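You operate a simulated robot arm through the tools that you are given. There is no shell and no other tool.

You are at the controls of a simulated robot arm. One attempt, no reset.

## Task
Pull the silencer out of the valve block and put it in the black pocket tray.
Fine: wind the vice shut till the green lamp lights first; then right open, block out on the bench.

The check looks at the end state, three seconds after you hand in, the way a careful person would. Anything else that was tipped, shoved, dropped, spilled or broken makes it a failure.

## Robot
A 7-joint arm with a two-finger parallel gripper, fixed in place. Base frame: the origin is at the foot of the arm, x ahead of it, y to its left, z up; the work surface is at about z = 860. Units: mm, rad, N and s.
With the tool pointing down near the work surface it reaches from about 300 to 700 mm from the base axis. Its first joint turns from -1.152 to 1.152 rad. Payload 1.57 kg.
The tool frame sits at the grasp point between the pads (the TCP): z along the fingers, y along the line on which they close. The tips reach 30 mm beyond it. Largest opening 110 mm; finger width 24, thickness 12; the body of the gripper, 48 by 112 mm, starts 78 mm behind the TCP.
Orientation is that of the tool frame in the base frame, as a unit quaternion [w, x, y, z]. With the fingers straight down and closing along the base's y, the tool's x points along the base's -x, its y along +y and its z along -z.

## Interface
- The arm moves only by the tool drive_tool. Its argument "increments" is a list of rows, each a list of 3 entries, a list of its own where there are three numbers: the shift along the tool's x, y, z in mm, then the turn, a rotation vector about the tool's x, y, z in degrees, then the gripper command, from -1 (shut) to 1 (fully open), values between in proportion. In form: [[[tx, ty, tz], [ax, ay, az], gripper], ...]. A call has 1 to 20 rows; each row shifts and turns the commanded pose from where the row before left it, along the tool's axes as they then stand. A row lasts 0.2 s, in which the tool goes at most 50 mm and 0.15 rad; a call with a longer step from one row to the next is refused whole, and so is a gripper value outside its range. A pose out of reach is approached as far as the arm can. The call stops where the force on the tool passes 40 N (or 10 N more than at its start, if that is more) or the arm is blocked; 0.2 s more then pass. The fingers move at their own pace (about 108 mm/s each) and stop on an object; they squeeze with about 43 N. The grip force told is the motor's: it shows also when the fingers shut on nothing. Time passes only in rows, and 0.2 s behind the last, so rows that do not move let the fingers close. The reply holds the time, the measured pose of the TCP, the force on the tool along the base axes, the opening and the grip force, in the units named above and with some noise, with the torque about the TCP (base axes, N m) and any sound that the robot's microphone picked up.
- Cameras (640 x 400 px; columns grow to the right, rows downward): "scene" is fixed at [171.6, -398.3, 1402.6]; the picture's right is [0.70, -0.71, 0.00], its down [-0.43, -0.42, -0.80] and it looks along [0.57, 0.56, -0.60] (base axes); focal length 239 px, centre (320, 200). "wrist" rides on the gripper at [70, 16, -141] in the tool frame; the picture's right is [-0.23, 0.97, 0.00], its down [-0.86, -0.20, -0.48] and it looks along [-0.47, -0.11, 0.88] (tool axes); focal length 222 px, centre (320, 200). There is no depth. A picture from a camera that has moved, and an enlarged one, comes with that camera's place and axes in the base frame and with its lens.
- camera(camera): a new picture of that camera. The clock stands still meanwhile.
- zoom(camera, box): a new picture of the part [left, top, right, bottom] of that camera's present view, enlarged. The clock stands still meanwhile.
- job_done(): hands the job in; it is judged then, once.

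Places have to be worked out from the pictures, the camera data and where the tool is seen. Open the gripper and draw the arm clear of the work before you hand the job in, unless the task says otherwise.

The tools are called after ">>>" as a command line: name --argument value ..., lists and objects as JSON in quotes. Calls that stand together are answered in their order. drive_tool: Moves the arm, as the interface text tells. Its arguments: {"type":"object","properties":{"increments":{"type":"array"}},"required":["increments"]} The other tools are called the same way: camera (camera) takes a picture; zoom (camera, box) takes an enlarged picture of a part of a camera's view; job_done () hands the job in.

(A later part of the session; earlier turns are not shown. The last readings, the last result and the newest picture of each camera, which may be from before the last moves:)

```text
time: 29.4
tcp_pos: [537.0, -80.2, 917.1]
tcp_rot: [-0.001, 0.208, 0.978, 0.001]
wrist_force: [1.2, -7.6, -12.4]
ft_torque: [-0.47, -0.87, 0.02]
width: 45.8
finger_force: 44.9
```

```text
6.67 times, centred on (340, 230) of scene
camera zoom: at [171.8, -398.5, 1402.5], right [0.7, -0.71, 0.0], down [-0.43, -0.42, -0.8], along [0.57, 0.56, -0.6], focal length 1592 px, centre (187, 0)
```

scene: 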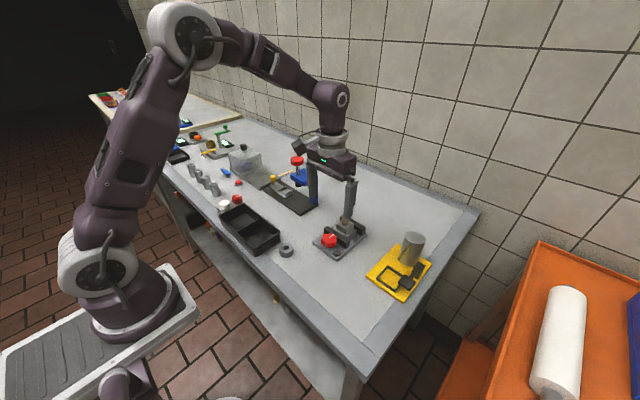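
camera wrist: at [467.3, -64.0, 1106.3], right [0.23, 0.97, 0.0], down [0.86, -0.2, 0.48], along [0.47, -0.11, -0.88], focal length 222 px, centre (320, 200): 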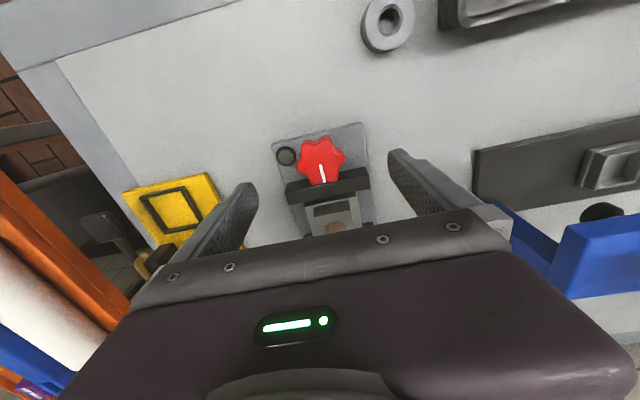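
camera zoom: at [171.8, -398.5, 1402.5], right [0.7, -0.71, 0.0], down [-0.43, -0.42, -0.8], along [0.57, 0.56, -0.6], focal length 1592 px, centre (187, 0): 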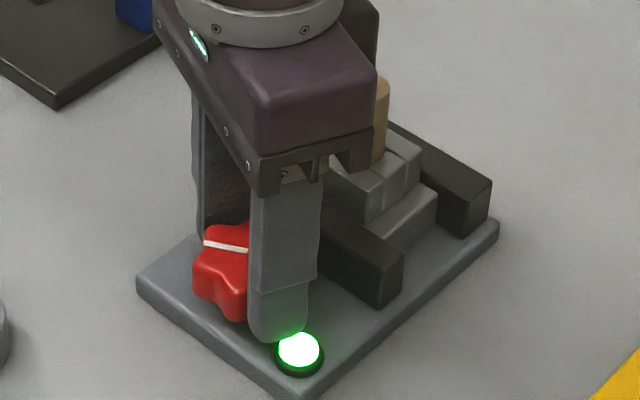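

The green lamp lit. I release the knob gently and lift straight up, then check the lamp stays lit.

>>> drive_tool --increments '[[[0, 0, 0], [0, 0, 0], 0.04], [[0, 0, 0], [0, 0, 0], 0.04], [[0, 0, -15], [0, 0, 0], 0.04], [[0, 0, -40], [0, 0, 0], 0.04], [[0, 0, -45], [0, 0, -8], 0.04], [[0, 0, -45], [0, 0, -8], 0.04], [[0, 0, 0], [0, 0, -8], 0.04], [[0, 0, 0], [0, 0, 0], 0.04]]'

>>> zoom --camera "scene" --box '[300, 200, 380, 260]'

>>> camera --camera "wrist"

>>> zoom --camera "wrist" --box '[270, 100, 390, 240]'

```text
time: 31.2
tcp_pos: [537.6, -79.3, 1062.5]
tcp_rot: [0.0, -0.001, 1.0, 0.0]
wrist_force: [-0.3, 0.3, 0.1]
ft_torque: [0.04, 0.0, -0.05]
width: 57.3
finger_force: 0.1
```

```text
6.67 times, centred on (340, 230) of scene
camera zoom: at [171.6, -398.3, 1402.6], right [0.7, -0.71, 0.0], down [-0.43, -0.42, -0.8], along [0.57, 0.56, -0.6], focal length 1592 px, centre (187, 0)
```

zoom: 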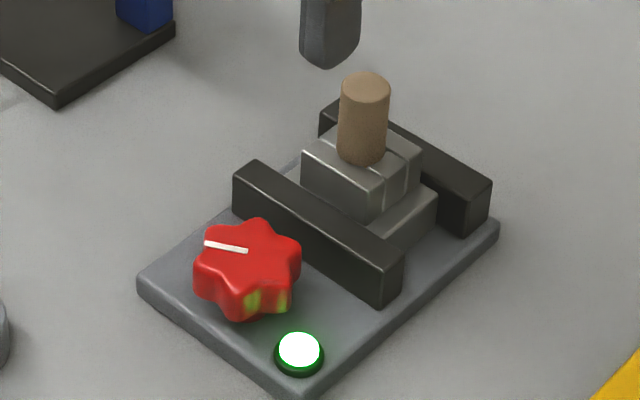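

```text
taken
camera wrist: at [468.3, -64.1, 1202.8], right [0.23, 0.97, 0.0], down [0.86, -0.2, 0.48], along [0.47, -0.11, -0.88], focal length 222 px, centre (320, 200)
```

wrist: 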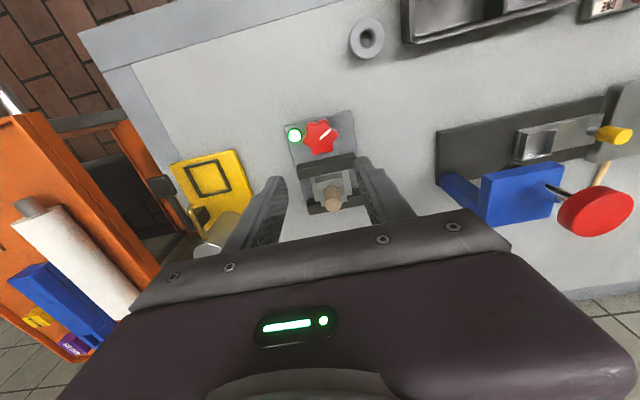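

```text
2.86 times, centred on (330, 170) of wrist
camera zoom: at [468.3, -64.1, 1202.8], right [0.23, 0.97, 0.0], down [0.86, -0.2, 0.48], along [0.47, -0.11, -0.88], focal length 635 px, centre (291, 286)
```

zoom: 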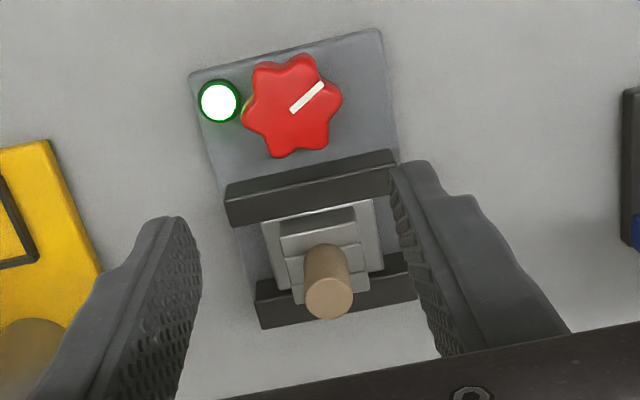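

Lamp stays lit. The silencer's axis works out at about (614,-80), top ≈948, protruding from ≈915. I move above it and look again before lowering.

>>> drive_tool --increments '[[[-38, -0.5, 0], [0, 0, 0], 0.04], [[-38, -0.5, 20], [0, 0, 0], 0.04], [[0, 0, 42], [0, 0, 0], 0.04], [[0, 0, 0], [0, 0, 0], 0.04]]'

>>> camera --camera "wrist"

>>> zoom --camera "wrist" --box '[240, 90, 400, 230]'

>>> zoom --camera "scene" --box '[300, 190, 380, 250]'

```text
time: 32.2
tcp_pos: [612.7, -81.7, 998.9]
tcp_rot: [0.0, 0.0, 1.0, 0.0]
wrist_force: [-0.7, -0.1, 0.1]
ft_torque: [0.02, -0.02, 0.0]
width: 57.3
finger_force: 0.0
```

```text
taken
camera wrist: at [543.7, -65.0, 1139.7], right [0.23, 0.97, 0.0], down [0.85, -0.2, 0.48], along [0.47, -0.11, -0.88], focal length 222 px, centre (320, 200)
```

wrist: 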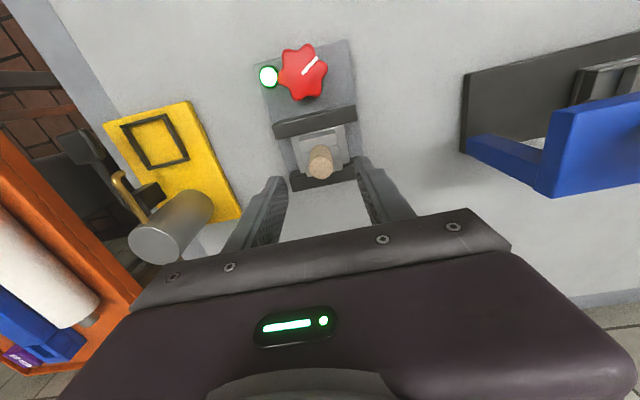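

```text
2.86 times, centred on (320, 160) of wrist
camera zoom: at [543.7, -65.0, 1139.7], right [0.23, 0.97, 0.0], down [0.85, -0.2, 0.48], along [0.47, -0.11, -0.88], focal length 635 px, centre (320, 314)
```

zoom: 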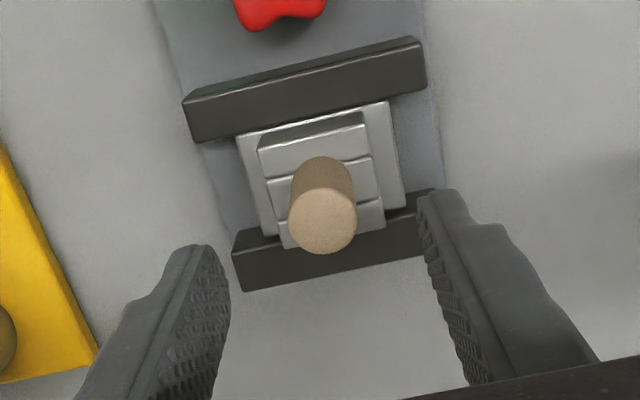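

```text
6.67 times, centred on (340, 220) of scene
camera zoom: at [171.6, -398.3, 1402.6], right [0.7, -0.71, 0.0], down [-0.43, -0.42, -0.8], along [0.57, 0.56, -0.6], focal length 1592 px, centre (187, 67)
```

zoom: 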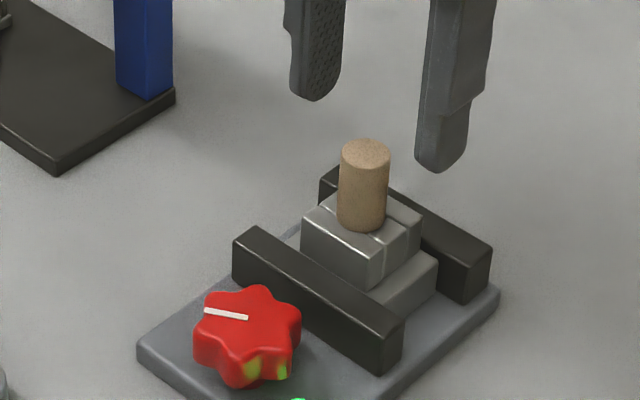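

The silencer axis is at (612.5,-80.5), top ≈950, block top ≈918. I centre and lower so tips are at ≈923, then close on it.

>>> drive_tool --increments '[[[0, 1.2, 20], [0, 0, 0], 0.04], [[0, 0, 16], [0, 0, 0], 0.04], [[0, 0, 10], [0, 0, 0], 0.04], [[0, 0, 0], [0, 0, 0], -1], [[0, 0, 0], [0, 0, 0], -1], [[0, 0, 0], [0, 0, 0], -1]]'

>>> zoom --camera "scene" --box '[300, 190, 380, 250]'

>>> zoom --camera "wrist" --box '[200, 70, 440, 250]'

```text
time: 33.6
tcp_pos: [614.2, -81.2, 954.5]
tcp_rot: [0.0, 0.0, 1.0, 0.0]
wrist_force: [0.2, 0.0, 0.0]
ft_torque: [0.0, -0.05, 0.01]
width: 19.7
finger_force: 34.0
```

```text
6.67 times, centred on (340, 220) of scene
camera zoom: at [171.6, -398.3, 1402.6], right [0.7, -0.71, 0.0], down [-0.43, -0.42, -0.8], along [0.57, 0.56, -0.6], focal length 1592 px, centre (187, 67)
```

zoom: 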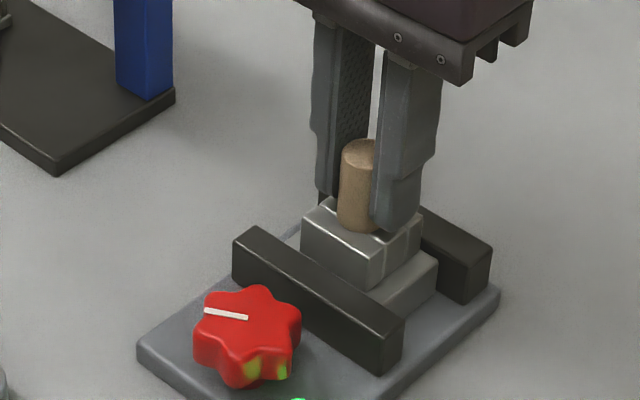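

```text
2.22 times, centred on (320, 160) of wrist
camera zoom: at [543.8, -63.8, 1094.0], right [0.23, 0.97, 0.0], down [0.85, -0.2, 0.48], along [0.47, -0.11, -0.88], focal length 494 px, centre (320, 289)
```

zoom: 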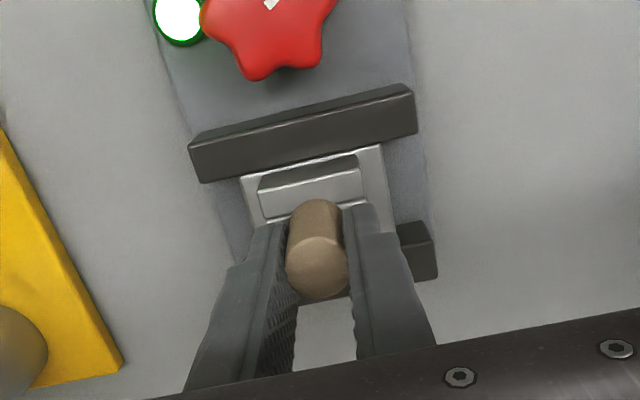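

Gripped at 19.7 mm width. I pull straight up gently in small steps.

>>> drive_tool --increments '[[[0, 0, 0], [0, 0, 0], -1], [[0, 0, -2], [0, 0, 0], -1], [[0, 0, -2], [0, 0, 0], -1], [[0, 0, -2], [0, 0, 0], -1], [[0, 0, -3], [0, 0, 0], -1], [[0, 0, -3], [0, 0, 0], -1], [[0, 0, -3], [0, 0, 0], -1]]'

>>> zoom --camera "scene" --box '[300, 190, 380, 250]'

```text
time: 35.2
tcp_pos: [613.9, -79.4, 969.0]
tcp_rot: [-0.001, 0.0, 1.0, 0.0]
wrist_force: [0.3, 0.9, -1.0]
ft_torque: [0.04, -0.03, -0.01]
width: 19.7
finger_force: 33.7
```

```text
6.67 times, centred on (340, 220) of scene
camera zoom: at [171.6, -398.3, 1402.6], right [0.7, -0.71, 0.0], down [-0.43, -0.42, -0.8], along [0.57, 0.56, -0.6], focal length 1592 px, centre (187, 67)
```

zoom: 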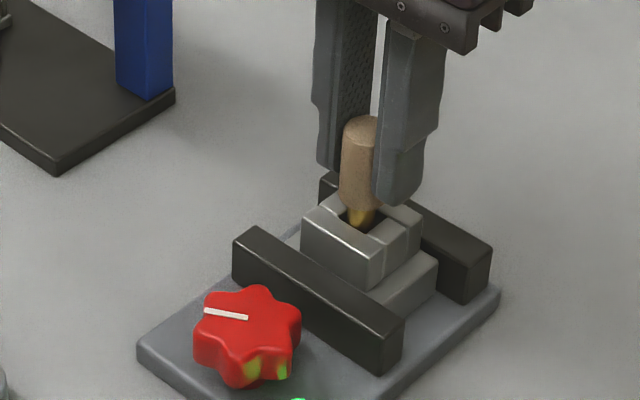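

The silencer came free with its brass stem while the block stayed clamped. I lift it to z≈1080 and look at it.

>>> drive_tool --increments '[[[0, 0, -15], [0, 0, 0], -1], [[0, 0, -30], [0, 0, 0], -1], [[0, 0, -35], [0, 0, 0], -1], [[0, 0, -30], [0, 0, 0], -1], [[0, 0, 0], [0, 0, 0], -1]]'

>>> zoom --camera "scene" --box '[290, 140, 400, 250]'

>>> camera --camera "wrist"

```text
time: 36.4
tcp_pos: [614.4, -80.1, 1080.2]
tcp_rot: [0.0, 0.0, 1.0, 0.0]
wrist_force: [0.3, 0.2, -0.4]
ft_torque: [-0.03, -0.03, 0.0]
width: 19.9
finger_force: 33.4
```

```text
3.64 times, centred on (345, 195) of scene
camera zoom: at [171.6, -398.3, 1402.6], right [0.7, -0.71, 0.0], down [-0.43, -0.42, -0.8], along [0.57, 0.56, -0.6], focal length 868 px, centre (229, 218)
```

zoom: 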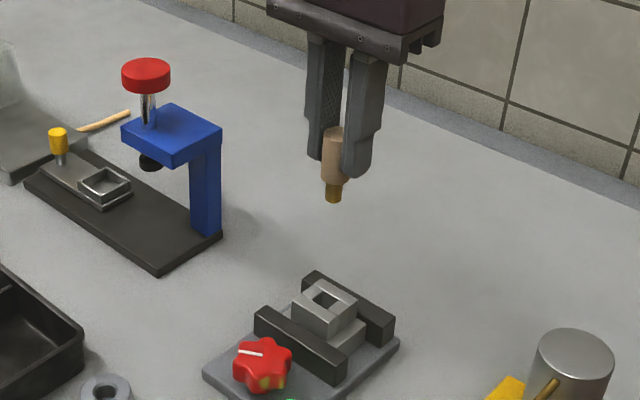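

```text
taken
camera wrist: at [544.1, -63.7, 1219.7], right [0.23, 0.97, 0.0], down [0.85, -0.2, 0.48], along [0.47, -0.11, -0.88], focal length 222 px, centre (320, 200)
```

wrist: 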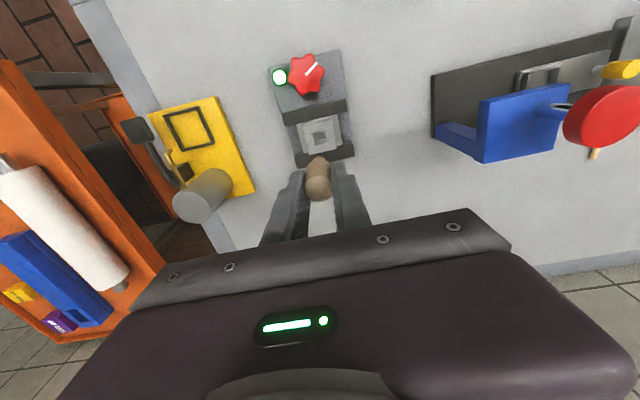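

The silencer is firmly held, stem about 15 mm long. I carry it around to above the tray's nearer pocket, centred around (412,102).

>>> drive_tool --increments '[[[45, 0, 0], [0, 0, 0], -1], [[45, 0, 0], [0, 0, 0], -1], [[22.5, 36.4, 0], [0, 0, 0], -1], [[22.5, 36.4, 0], [0, 0, 0], -1], [[22.5, 36.4, 0], [0, 0, 0], -1], [[22.5, 36.4, 0], [0, 0, 0], -1], [[22.4, 36.4, 0], [0, 0, 0], -1], [[0, 0, 0], [0, 0, 0], -1]]'

>>> camera --camera "wrist"

>>> zoom --camera "scene" --box '[190, 130, 320, 260]'

```text
time: 38.2
tcp_pos: [410.8, 101.4, 1078.6]
tcp_rot: [-0.001, 0.0, 1.0, 0.0]
wrist_force: [0.8, 0.3, -0.3]
ft_torque: [-0.01, 0.01, 0.01]
width: 19.9
finger_force: 33.4
```

```text
taken
camera wrist: at [340.4, 118.3, 1218.3], right [0.23, 0.97, 0.0], down [0.85, -0.2, 0.48], along [0.47, -0.11, -0.88], focal length 222 px, centre (320, 200)
```

wrist: 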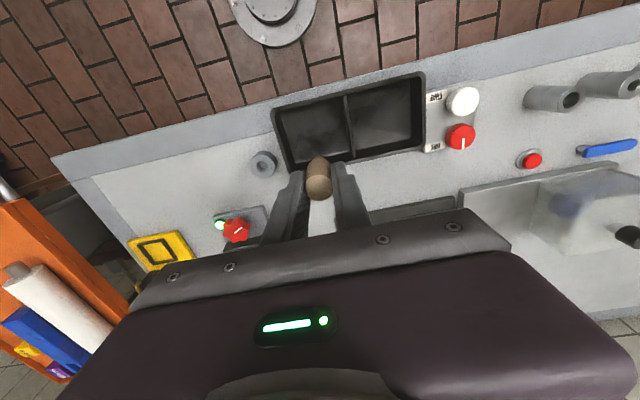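

```text
3.08 times, centred on (255, 195) of scene
camera zoom: at [171.6, -398.2, 1402.6], right [0.7, -0.71, 0.0], down [-0.43, -0.42, -0.8], along [0.57, 0.56, -0.6], focal length 735 px, centre (520, 215)
```

zoom: 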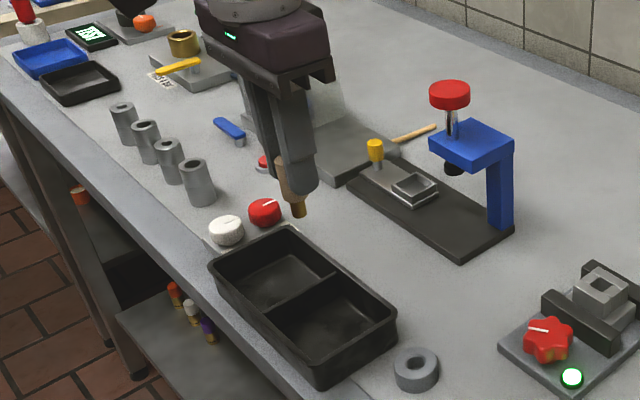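

The pocket is under the silencer (tray x 363–460, y 46–250, divider ≈147). I lower to TCP z≈930, keeping the stem just above the tray floor, and check.

>>> drive_tool --increments '[[[0, -2, 40], [0, 0, 0], -1], [[0, 0, 40], [0, 0, 0], -1], [[0, 0, 35], [0, 0, 0], -1], [[0, 0, 20], [0, 0, 0], -1], [[0, 0, 13], [0, 0, 0], -1], [[0, 0, 0], [0, 0, 0], -1]]'

>>> zoom --camera "scene" --box '[200, 180, 310, 270]'

>>> zoom --camera "wrist" --box '[200, 60, 460, 260]'

```text
time: 39.6
tcp_pos: [411.4, 99.4, 930.3]
tcp_rot: [0.0, 0.001, 1.0, -0.001]
wrist_force: [-1.0, 0.5, -0.2]
ft_torque: [-0.01, 0.02, -0.01]
width: 19.9
finger_force: 34.0
```

```text
4.44 times, centred on (255, 225) of scene
camera zoom: at [171.6, -398.3, 1402.6], right [0.7, -0.71, 0.0], down [-0.43, -0.42, -0.8], along [0.57, 0.56, -0.6], focal length 1062 px, centre (609, 89)
```

zoom: 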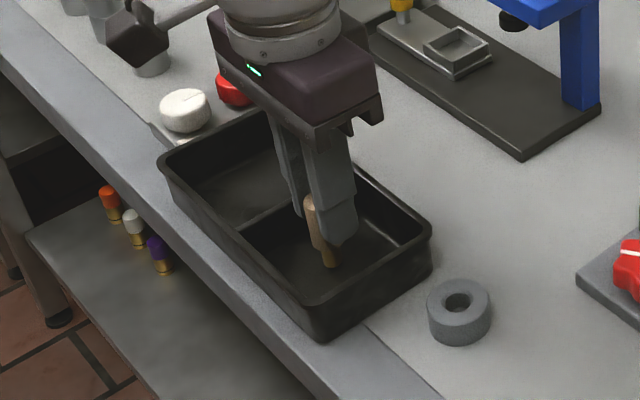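

```text
2.00 times, centred on (330, 160) of wrist
camera zoom: at [342.0, 116.2, 1070.6], right [0.23, 0.97, 0.0], down [0.85, -0.2, 0.48], along [0.47, -0.11, -0.88], focal length 444 px, centre (300, 280)
```

zoom: 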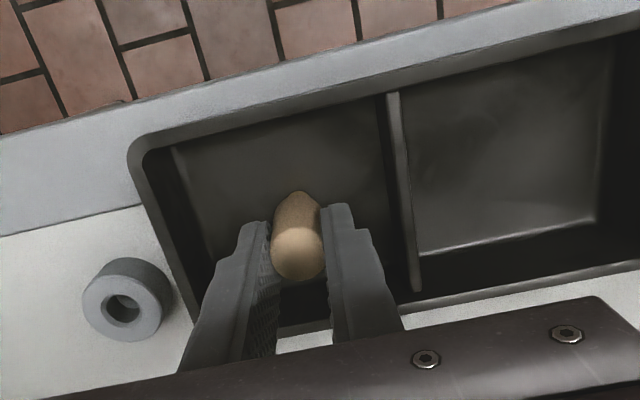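

The silencer is inside the pocket with the stem above the floor. I lower in small steps to touch down.

>>> drive_tool --increments '[[[0, 0, 3], [0, 0, 0], -1], [[0, 0, 3], [0, 0, 0], -1], [[0, 0, 2], [0, 0, 0], -1], [[0, 0, 2], [0, 0, 0], -1], [[0, 0, 0], [0, 0, 0], -1]]'

>>> zoom --camera "scene" --box '[230, 205, 290, 255]'

```text
time: 40.8
tcp_pos: [410.9, 101.1, 921.3]
tcp_rot: [0.001, 0.0, 1.0, 0.0]
wrist_force: [1.8, -0.6, 25.5]
ft_torque: [0.03, -0.02, 0.01]
width: 19.8
finger_force: 33.6
```

```text
8.00 times, centred on (260, 230) of scene
camera zoom: at [171.3, -398.3, 1402.6], right [0.7, -0.71, 0.0], down [-0.43, -0.42, -0.8], along [0.57, 0.56, -0.6], focal length 1911 px, centre (800, -40)
```

zoom: 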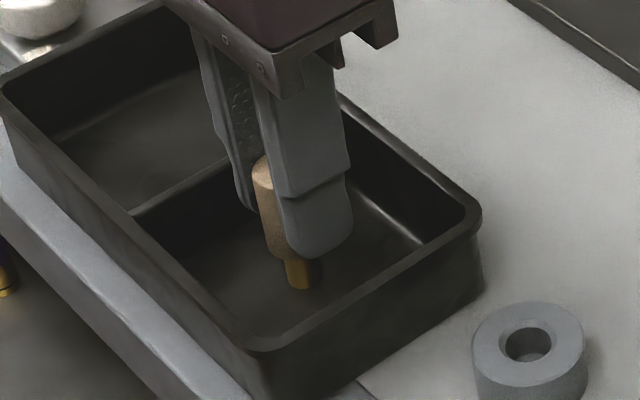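

The stem touched the floor (25 N). I ease up 1 mm, open the fingers and lift straight out.

>>> drive_tool --increments '[[[0, 0, -1], [0, 0, 0], -1], [[0, 0, 0], [0, 0, 0], -0.45], [[0, 0, 0], [0, 0, 0], -0.2], [[0, 0, 0], [0, 0, 0], -0.1], [[0, 0, -10], [0, 0, 0], -0.1], [[0, 0, -30], [0, 0, 0], -0.1], [[0, 0, -45], [0, 0, 0], -0.1], [[0, 0, -45], [0, 0, 0], -0.1], [[0, 0, 0], [0, 0, 0], 0]]'

>>> zoom --camera "scene" --box '[200, 180, 310, 270]'

>>> camera --camera "wrist"

```text
time: 42.8
tcp_pos: [412.3, 100.0, 1052.8]
tcp_rot: [0.0, 0.0, 1.0, -0.001]
wrist_force: [-0.3, 0.5, -0.5]
ft_torque: [0.03, 0.04, 0.03]
width: 54.8
finger_force: 0.1
```

```text
4.44 times, centred on (255, 225) of scene
camera zoom: at [171.6, -398.3, 1402.6], right [0.7, -0.71, 0.0], down [-0.43, -0.42, -0.8], along [0.57, 0.56, -0.6], focal length 1062 px, centre (609, 89)
```

zoom: 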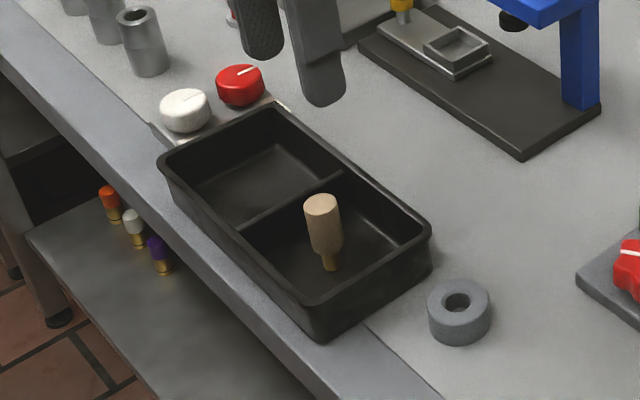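

```text
taken
camera wrist: at [342.1, 116.6, 1193.6], right [0.23, 0.97, 0.0], down [0.85, -0.2, 0.48], along [0.47, -0.11, -0.88], focal length 222 px, centre (320, 200)
```

wrist: 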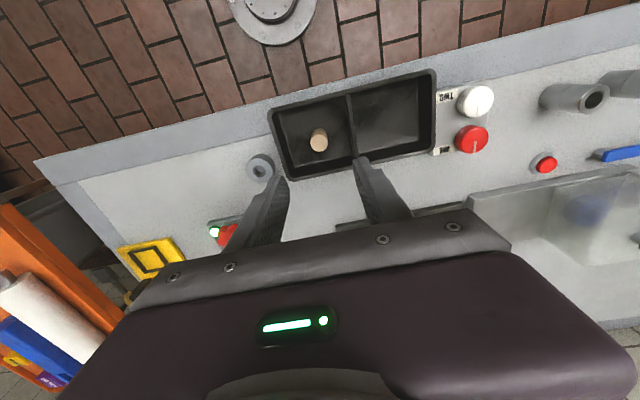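

The silencer stands in the near pocket of the black tray. Next, back over the knob at (537,-80) to wind the vice open (counter-clockwise).

>>> drive_tool --increments '[[[-25, -36, 0], [0, 0, 0], 0.04], [[-25, -36, 0], [0, 0, 0], 0.04], [[-25, -36, 0], [0, 0, 0], 0.04], [[-25, -36, 0], [0, 0, 0], 0.04], [[-24.7, -36, 0], [0, 0, 0], 0.04], [[0, 0, 30], [0, 0, 7], 0.04], [[0, 0, 30], [0, 0, 7], 0.04], [[0, 0, 0], [0, 0, 7], 0.04], [[0, 0, 0], [0, 0, 7], 0.04], [[0, 0, 0], [0, 0, 0], 0.04]]'

>>> zoom --camera "wrist" --box '[200, 70, 440, 250]'

>>> zoom --camera "scene" --box '[300, 200, 380, 260]'

```text
time: 45.0
tcp_pos: [536.9, -78.9, 992.4]
tcp_rot: [0.0, 0.242, 0.97, 0.001]
wrist_force: [-0.1, -0.4, 0.3]
ft_torque: [-0.02, -0.03, 0.0]
width: 57.1
finger_force: 0.0
```

```text
2.22 times, centred on (320, 160) of wrist
camera zoom: at [482.3, -32.3, 1132.3], right [0.66, 0.75, 0.0], down [0.66, -0.58, 0.48], along [0.36, -0.31, -0.88], focal length 494 px, centre (320, 289)
```

zoom: 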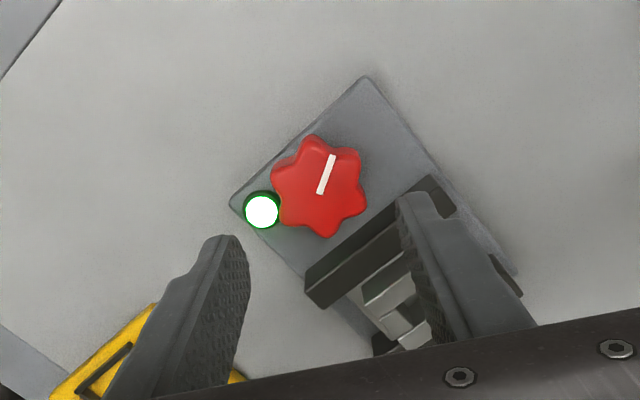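

```text
6.67 times, centred on (340, 230) of scene
camera zoom: at [171.6, -398.3, 1402.6], right [0.7, -0.71, 0.0], down [-0.43, -0.42, -0.8], along [0.57, 0.56, -0.6], focal length 1592 px, centre (187, 0)
```

zoom: 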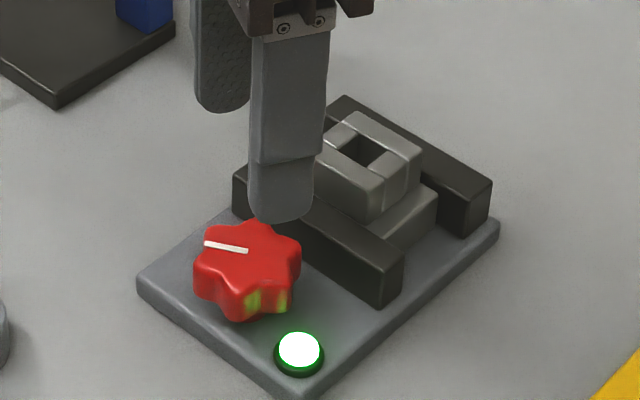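

Lined up above the knob, tool at +28°. I lower to straddle the knob again.

>>> drive_tool --increments '[[[-0.5, -0.9, 30], [0, 0, 0], 0.04], [[0, 0, 25], [0, 0, 0], 0.04], [[0, 0, 12], [0, 0, 0], 0.04], [[0, 0, 8], [0, 0, 0], 0.04], [[0, 0, 0], [0, 0, 0], 0.04]]'

>>> zoom --camera "wrist" --box '[200, 90, 440, 270]'

```text
time: 46.2
tcp_pos: [535.8, -81.0, 918.1]
tcp_rot: [0.0, 0.243, 0.97, 0.0]
wrist_force: [-0.7, -0.2, -0.4]
ft_torque: [0.0, -0.01, -0.01]
width: 57.4
finger_force: 0.0
```

```text
2.22 times, centred on (320, 180) of wrist
camera zoom: at [482.1, -33.6, 1057.3], right [0.66, 0.75, 0.0], down [0.66, -0.58, 0.48], along [0.36, -0.31, -0.88], focal length 494 px, centre (320, 244)
```

zoom: 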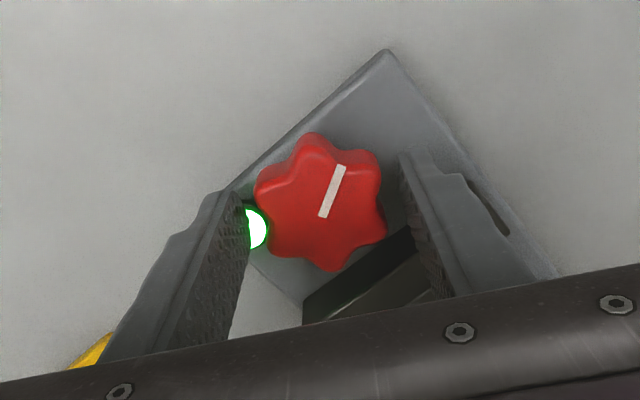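

Straddled cleanly. I close and turn counter-clockwise 48°, then check lamp and jaw.

>>> drive_tool --increments '[[[0, 0, 0], [0, 0, 0], -1], [[0, 0, 0], [0, 0, 0], -1], [[0, 0, 0], [0, 0, -6], -1], [[0, 0, 0], [0, 0, -6], -1], [[0, 0, 0], [0, 0, -6], -1], [[0, 0, 0], [0, 0, -6], -1], [[0, 0, 0], [0, 0, -6], -1], [[0, 0, 0], [0, 0, -6], -1], [[0, 0, 0], [0, 0, -6], -1], [[0, 0, 0], [0, 0, -6], -1], [[0, 0, 0], [0, 0, 0], -1]]'

>>> zoom --camera "scene" --box '[300, 200, 380, 260]'

>>> zoom --camera "wrist" --box '[200, 90, 440, 270]'

```text
time: 48.6
tcp_pos: [536.6, -80.2, 916.4]
tcp_rot: [0.001, -0.174, 0.985, 0.001]
wrist_force: [4.2, 15.7, 5.4]
ft_torque: [0.24, 0.26, 0.0]
width: 46.0
finger_force: 44.9
```

```text
6.67 times, centred on (340, 230) of scene
camera zoom: at [171.6, -397.8, 1402.7], right [0.7, -0.71, 0.0], down [-0.43, -0.42, -0.8], along [0.57, 0.56, -0.6], focal length 1592 px, centre (187, 0)
```

zoom: 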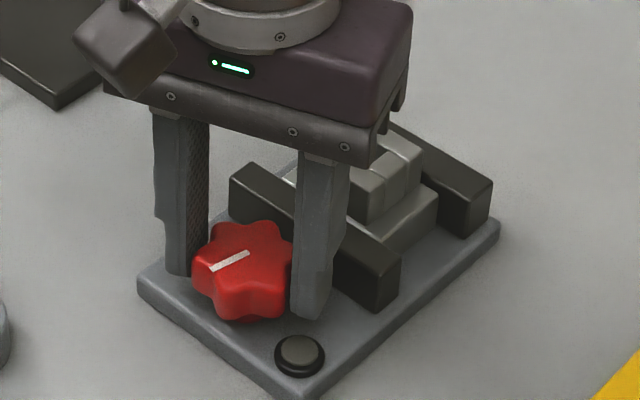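

```text
2.22 times, centred on (320, 180) of wrist
camera zoom: at [465.1, -88.6, 1057.1], right [-0.12, 0.99, 0.0], down [0.87, 0.11, 0.48], along [0.48, 0.06, -0.88], focal length 494 px, centre (320, 244)
```

zoom: 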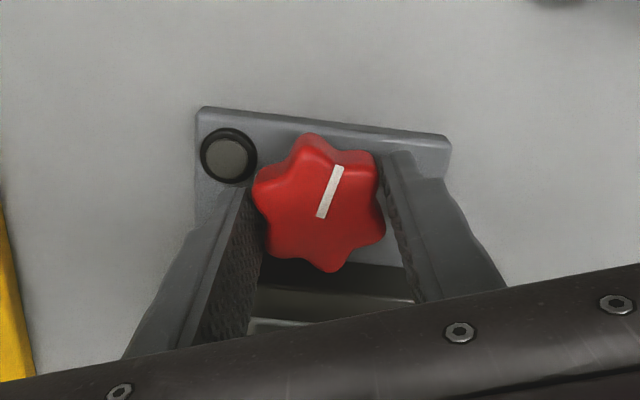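

Lamp off and jaw retreating. Next stroke: finish to −28°, regrasp at +28°, and turn another ~49°.

>>> drive_tool --increments '[[[0, 0, 0], [0, 0, -7], -1], [[0, 0, 0], [0, 0, 0], 0.03], [[0, 0, 0], [0, 0, 0], 0.03], [[0, 0, 0], [0, 0, 8], 0.03], [[0, 0, 0], [0, 0, 8], 0.03], [[0, 0, 0], [0, 0, 8], 0.03], [[0, 0, 0], [0, 0, 8], 0.03], [[0, 0, 0], [0, 0, 8], 0.03], [[0, 0, 0], [0, 0, 8], 0.03], [[0, 0, 0], [0, 0, 6], 0.03], [[0, 0, 0], [0, 0, 0], -1], [[0, 0, 0], [0, 0, 0], -1], [[0, 0, 0], [0, 0, -7], -1], [[0, 0, 0], [0, 0, -7], -1], [[0, 0, 0], [0, 0, -7], -1], [[0, 0, 0], [0, 0, -7], -1], [[0, 0, 0], [0, 0, -7], -1], [[0, 0, 0], [0, 0, -7], -1], [[0, 0, 0], [0, 0, -7], -1], [[0, 0, 0], [0, 0, 0], -1]]'

>>> zoom --camera "scene" --box '[300, 200, 380, 260]'

>>> zoom --camera "wrist" --box '[200, 90, 440, 270]'

```text
time: 52.8
tcp_pos: [536.5, -79.7, 917.3]
tcp_rot: [0.0, -0.19, 0.982, 0.0]
wrist_force: [1.3, 16.0, -4.8]
ft_torque: [0.05, 0.05, 0.01]
width: 45.9
finger_force: 44.9
```

```text
6.67 times, centred on (340, 230) of scene
camera zoom: at [171.7, -397.9, 1402.7], right [0.7, -0.71, 0.0], down [-0.43, -0.42, -0.8], along [0.57, 0.56, -0.6], focal length 1592 px, centre (187, 0)
```

zoom: 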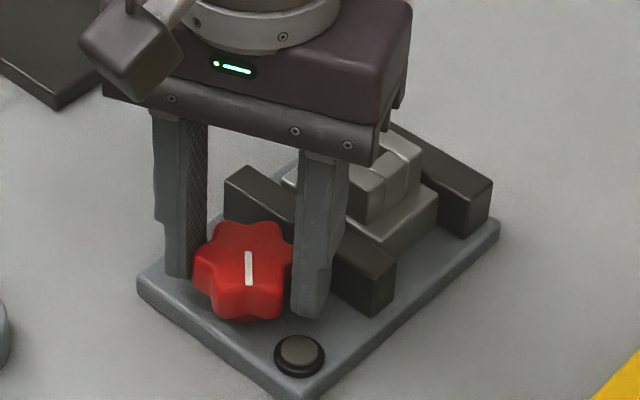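

```text
2.22 times, centred on (320, 180) of wrist
camera zoom: at [465.3, -91.2, 1057.2], right [-0.16, 0.99, 0.0], down [0.87, 0.14, 0.48], along [0.47, 0.08, -0.88], focal length 494 px, centre (320, 244)
```

zoom: 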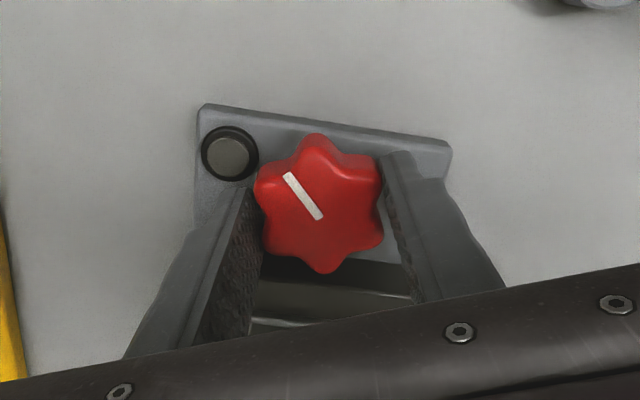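

Mark is near −125°; the jaw has about 7 mm to go to its starting place. Another stroke of 46°.

>>> drive_tool --increments '[[[0, 0, 0], [0, 0, 0], 0.02], [[0, 0, 0], [0, 0, 0], 0.02], [[0, 0, 0], [0, 0, 8], 0.02], [[0, 0, 0], [0, 0, 8], 0.02], [[0, 0, 0], [0, 0, 8], 0.02], [[0, 0, 0], [0, 0, 8], 0.02], [[0, 0, 0], [0, 0, 8], 0.02], [[0, 0, 0], [0, 0, 6], 0.02], [[0, 0, 0], [0, 0, 0], -1], [[0, 0, 0], [0, 0, 0], -1], [[0, 0, 0], [0, 0, -6], -1], [[0, 0, 0], [0, 0, -7], -1], [[0, 0, 0], [0, 0, -7], -1], [[0, 0, 0], [0, 0, -7], -1], [[0, 0, 0], [0, 0, -7], -1], [[0, 0, 0], [0, 0, -6], -1], [[0, 0, 0], [0, 0, -6], -1], [[0, 0, 0], [0, 0, 0], -1]]'

>>> zoom --camera "scene" --box '[300, 200, 380, 260]'

>>> zoom --camera "wrist" --box '[200, 90, 440, 270]'

```text
time: 56.6
tcp_pos: [535.3, -80.4, 916.8]
tcp_rot: [0.0, -0.192, 0.981, -0.001]
wrist_force: [3.0, 16.6, -4.2]
ft_torque: [0.1, 0.06, 0.01]
width: 45.8
finger_force: 45.5
```

```text
6.67 times, centred on (340, 230) of scene
camera zoom: at [171.8, -397.8, 1402.7], right [0.7, -0.71, 0.0], down [-0.43, -0.42, -0.8], along [0.57, 0.56, -0.6], focal length 1592 px, centre (187, 0)
```

zoom: 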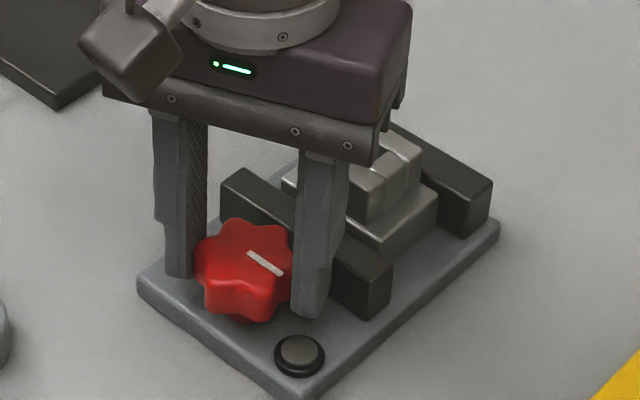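

```text
2.22 times, centred on (320, 180) of wrist
camera zoom: at [465.2, -91.2, 1057.2], right [-0.16, 0.99, 0.0], down [0.87, 0.14, 0.48], along [0.47, 0.08, -0.88], focal length 494 px, centre (320, 244)
```

zoom: 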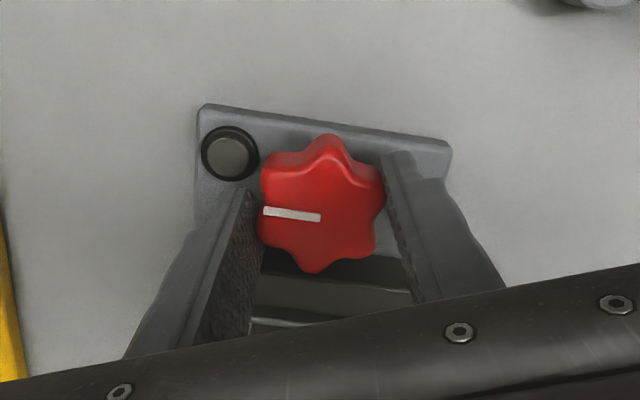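

Mark ≈ −80°. Continuing with a 40° stroke.

>>> drive_tool --increments '[[[0, 0, 0], [0, 0, 0], 0.02], [[0, 0, 0], [0, 0, 0], 0.02], [[0, 0, 0], [0, 0, 8], 0.02], [[0, 0, 0], [0, 0, 8], 0.02], [[0, 0, 0], [0, 0, 8], 0.02], [[0, 0, 0], [0, 0, 8], 0.02], [[0, 0, 0], [0, 0, 8], 0.02], [[0, 0, 0], [0, 0, 2], 0.02], [[0, 0, 0], [0, 0, 0], -1], [[0, 0, 0], [0, 0, 0], -1], [[0, 0, 0], [0, 0, -6], -1], [[0, 0, 0], [0, 0, -6], -1], [[0, 0, 0], [0, 0, -6], -1], [[0, 0, 0], [0, 0, -6], -1], [[0, 0, 0], [0, 0, -6], -1], [[0, 0, 0], [0, 0, -6], -1], [[0, 0, 0], [0, 0, -4], -1], [[0, 0, 0], [0, 0, 0], -1]]'

>>> zoom --camera "scene" --box '[300, 200, 380, 260]'

>>> zoom --camera "wrist" --box '[200, 90, 440, 270]'

```text
time: 60.4
tcp_pos: [535.5, -80.2, 917.0]
tcp_rot: [0.001, -0.175, 0.985, 0.0]
wrist_force: [4.6, 18.8, -0.1]
ft_torque: [0.34, -0.06, 0.01]
width: 45.7
finger_force: 45.5
```

```text
6.67 times, centred on (340, 230) of scene
camera zoom: at [171.7, -397.8, 1402.7], right [0.7, -0.71, 0.0], down [-0.43, -0.42, -0.8], along [0.57, 0.56, -0.6], focal length 1592 px, centre (187, 0)
```

zoom: 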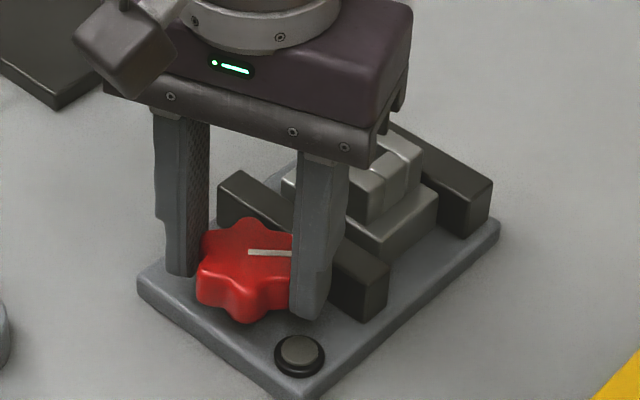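

```text
2.22 times, centred on (320, 180) of wrist
camera zoom: at [465.0, -88.6, 1057.2], right [-0.12, 0.99, 0.0], down [0.87, 0.11, 0.48], along [0.48, 0.06, -0.88], focal length 494 px, centre (320, 244)
```

zoom: 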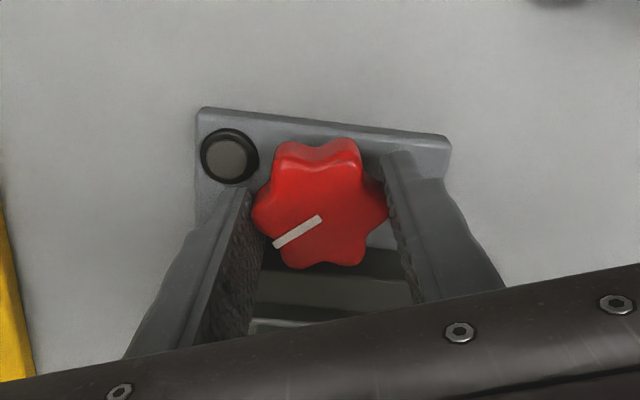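

Mark ≈ −45°. Next stroke 36°, staying within ±18° as the jaw comes nearer.

>>> drive_tool --increments '[[[0, 0, 0], [0, 0, 0], 0.01], [[0, 0, 0], [0, 0, 0], 0.01], [[0, 0, 0], [0, 0, 8], 0.01], [[0, 0, 0], [0, 0, 8], 0.01], [[0, 0, 0], [0, 0, 8], 0.01], [[0, 0, 0], [0, 0, 8], 0.01], [[0, 0, 0], [0, 0, 6], 0.01], [[0, 0, 0], [0, 0, 0], 0.01], [[0, 0, 0], [0, 0, 0], -1], [[0, 0, 0], [0, 0, 0], -1], [[0, 0, 0], [0, 0, -6], -1], [[0, 0, 0], [0, 0, -6], -1], [[0, 0, 0], [0, 0, -6], -1], [[0, 0, 0], [0, 0, -6], -1], [[0, 0, 0], [0, 0, -6], -1], [[0, 0, 0], [0, 0, -5], -1], [[0, 0, 0], [0, 0, 0], -1]]'

>>> zoom --camera "scene" --box '[300, 200, 380, 260]'

>>> zoom --camera "wrist" --box '[200, 90, 440, 270]'

```text
time: 64.0
tcp_pos: [535.6, -79.7, 917.0]
tcp_rot: [0.001, -0.149, 0.989, 0.001]
wrist_force: [6.5, 14.6, -10.3]
ft_torque: [0.1, 0.0, 0.01]
width: 46.0
finger_force: 45.5
```

```text
6.67 times, centred on (340, 230) of scene
camera zoom: at [172.0, -397.9, 1402.6], right [0.7, -0.71, 0.0], down [-0.43, -0.42, -0.8], along [0.57, 0.56, -0.6], focal length 1592 px, centre (187, 0)
```

zoom: 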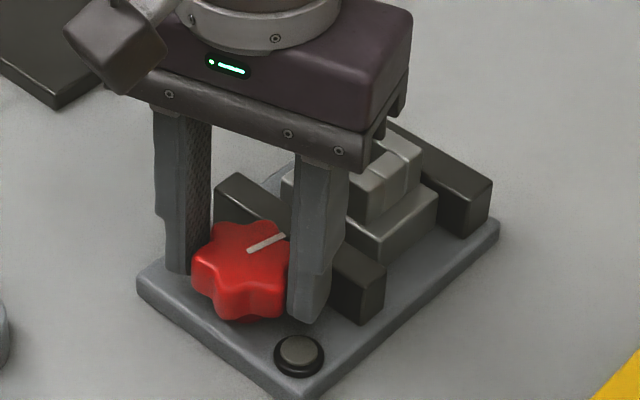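

```text
2.22 times, centred on (320, 180) of wrist
camera zoom: at [464.8, -85.0, 1056.8], right [-0.07, 1.0, 0.0], down [0.88, 0.06, 0.48], along [0.48, 0.03, -0.88], focal length 494 px, centre (320, 244)
```

zoom: 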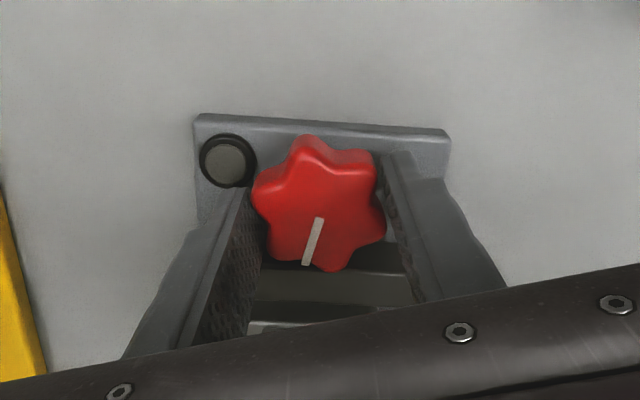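

Mark ≈ −12°, near its starting angle. I regrasp at +14° and turn 30° more to see whether the vice goes further open or hits its stop.

>>> drive_tool --increments '[[[0, 0, 0], [0, 0, 0], 0.01], [[0, 0, 0], [0, 0, 0], 0.01], [[0, 0, 0], [0, 0, 8], 0.01], [[0, 0, 0], [0, 0, 8], 0.01], [[0, 0, 0], [0, 0, 8], 0.01], [[0, 0, 0], [0, 0, 7], 0.01], [[0, 0, 0], [0, 0, 0], 0.01], [[0, 0, 0], [0, 0, 0], -1], [[0, 0, 0], [0, 0, 0], -1], [[0, 0, 0], [0, 0, -6], -1], [[0, 0, 0], [0, 0, -6], -1], [[0, 0, 0], [0, 0, -6], -1], [[0, 0, 0], [0, 0, -6], -1], [[0, 0, 0], [0, 0, -5], -1], [[0, 0, 0], [0, 0, 0], -1]]'

>>> zoom --camera "scene" --box '[300, 200, 380, 260]'

>>> zoom --camera "wrist" --box '[200, 90, 440, 270]'

```text
time: 67.2
tcp_pos: [536.6, -79.5, 917.4]
tcp_rot: [0.0, -0.131, 0.991, 0.001]
wrist_force: [1.2, 14.8, 0.6]
ft_torque: [0.2, 0.17, -0.5]
width: 45.0
finger_force: 44.9
```

```text
6.67 times, centred on (340, 230) of scene
camera zoom: at [171.7, -397.9, 1402.7], right [0.7, -0.71, 0.0], down [-0.43, -0.42, -0.8], along [0.57, 0.56, -0.6], focal length 1592 px, centre (187, 0)
```

zoom: 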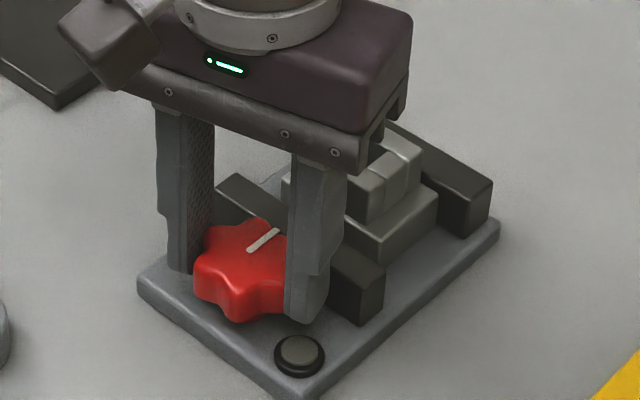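

```text
2.22 times, centred on (320, 180) of wrist
camera zoom: at [464.4, -82.5, 1057.1], right [-0.03, 1.0, 0.0], down [0.88, 0.03, 0.48], along [0.48, 0.02, -0.88], focal length 494 px, centre (320, 244)
```

zoom: 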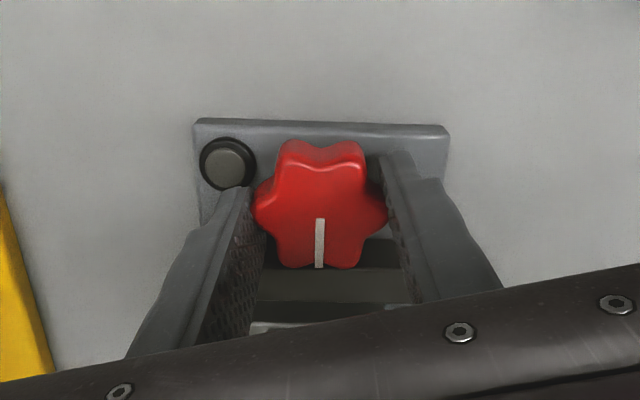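

The knob is back at mark 0° with −0.5 N·m reaction while the fingers slipped past: the end stop, so the vice is right open. I release and lift away to look at the block.

>>> drive_tool --increments '[[[0, 0, 0], [0, 0, 0], 0.01], [[0, 0, 0], [0, 0, 0], 0.01], [[0, 0, -15], [0, 0, 0], 0.01], [[0, 0, -40], [0, 0, 0], 0.01], [[0, 0, -45], [0, 0, 8], 0.01], [[-35, 0, 0], [0, 0, 7], 0.2], [[-40, 0, 0], [0, 0, 0], 0.4], [[0, 0, 0], [0, 0, 0], 0.4]]'

>>> camera --camera "wrist"

>>> zoom --camera "wrist" --box '[240, 50, 400, 190]'

>>> zoom --camera "scene" --box '[300, 200, 380, 260]'

```text
time: 69.0
tcp_pos: [611.7, -77.1, 1017.0]
tcp_rot: [0.0, 0.001, 1.0, 0.0]
wrist_force: [-0.1, 0.5, 0.0]
ft_torque: [0.04, 0.01, -0.02]
width: 77.3
finger_force: 0.1
```

```text
taken
camera wrist: at [540.8, -60.1, 1157.4], right [0.23, 0.97, 0.0], down [0.85, -0.2, 0.48], along [0.47, -0.11, -0.88], focal length 222 px, centre (320, 200)
```

wrist: 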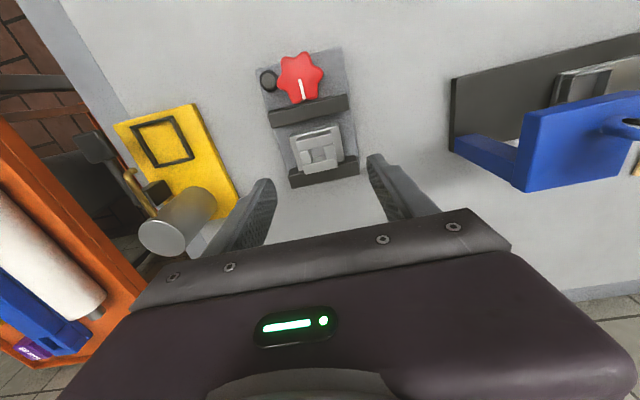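

```text
2.86 times, centred on (320, 120) of wrist
camera zoom: at [540.8, -60.1, 1157.4], right [0.23, 0.97, 0.0], down [0.85, -0.2, 0.48], along [0.47, -0.11, -0.88], focal length 635 px, centre (320, 429)
```

zoom: 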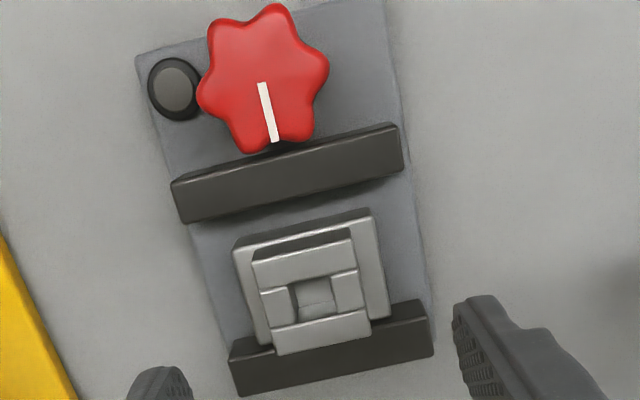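

```text
6.67 times, centred on (340, 230) of scene
camera zoom: at [171.6, -398.3, 1402.6], right [0.7, -0.71, 0.0], down [-0.43, -0.42, -0.8], along [0.57, 0.56, -0.6], focal length 1592 px, centre (187, 0)
```

zoom: 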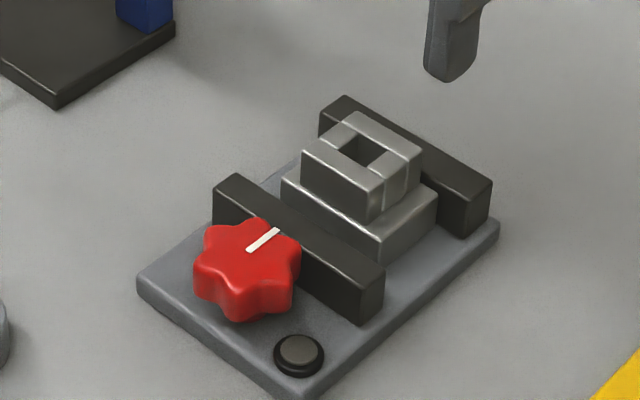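

The vice is open and the block's upper tier spans x 595–632, y −98 to −60, top ≈918. I lower the fingers around it to just above the lower step.

>>> drive_tool --increments '[[[-1.7, -2.2, 30], [0, 0, 0], 0.1], [[0, 0, 30], [0, 0, 0], 0.1], [[0, 0, 14], [0, 0, 0], 0.1], [[0, 0, 0], [0, 0, 0], 0.1]]'

>>> zoom --camera "wrist" --box '[200, 60, 440, 240]'

>>> zoom --camera "scene" --box '[300, 200, 380, 260]'

```text
time: 70.0
tcp_pos: [613.0, -78.4, 942.6]
tcp_rot: [0.0, -0.001, 1.0, 0.0]
wrist_force: [0.2, 0.3, 0.7]
ft_torque: [0.01, 0.0, 0.03]
width: 60.6
finger_force: 0.0
```

```text
2.22 times, centred on (320, 150) of wrist
camera zoom: at [543.2, -62.2, 1083.1], right [0.23, 0.97, 0.0], down [0.85, -0.2, 0.48], along [0.47, -0.11, -0.88], focal length 494 px, centre (320, 311)
```

zoom: 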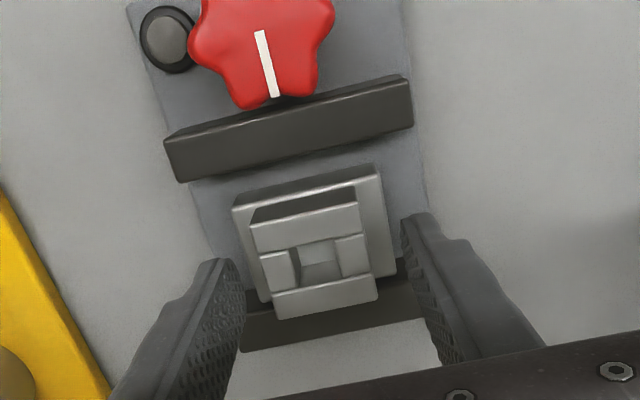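

```text
6.67 times, centred on (340, 230) of scene
camera zoom: at [171.6, -398.3, 1402.6], right [0.7, -0.71, 0.0], down [-0.43, -0.42, -0.8], along [0.57, 0.56, -0.6], focal length 1592 px, centre (187, 0)
```

zoom: 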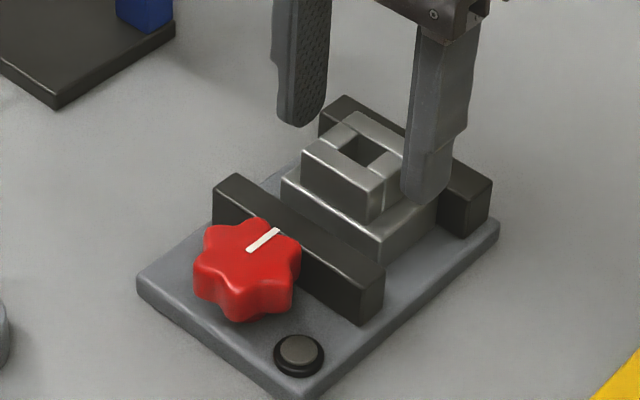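

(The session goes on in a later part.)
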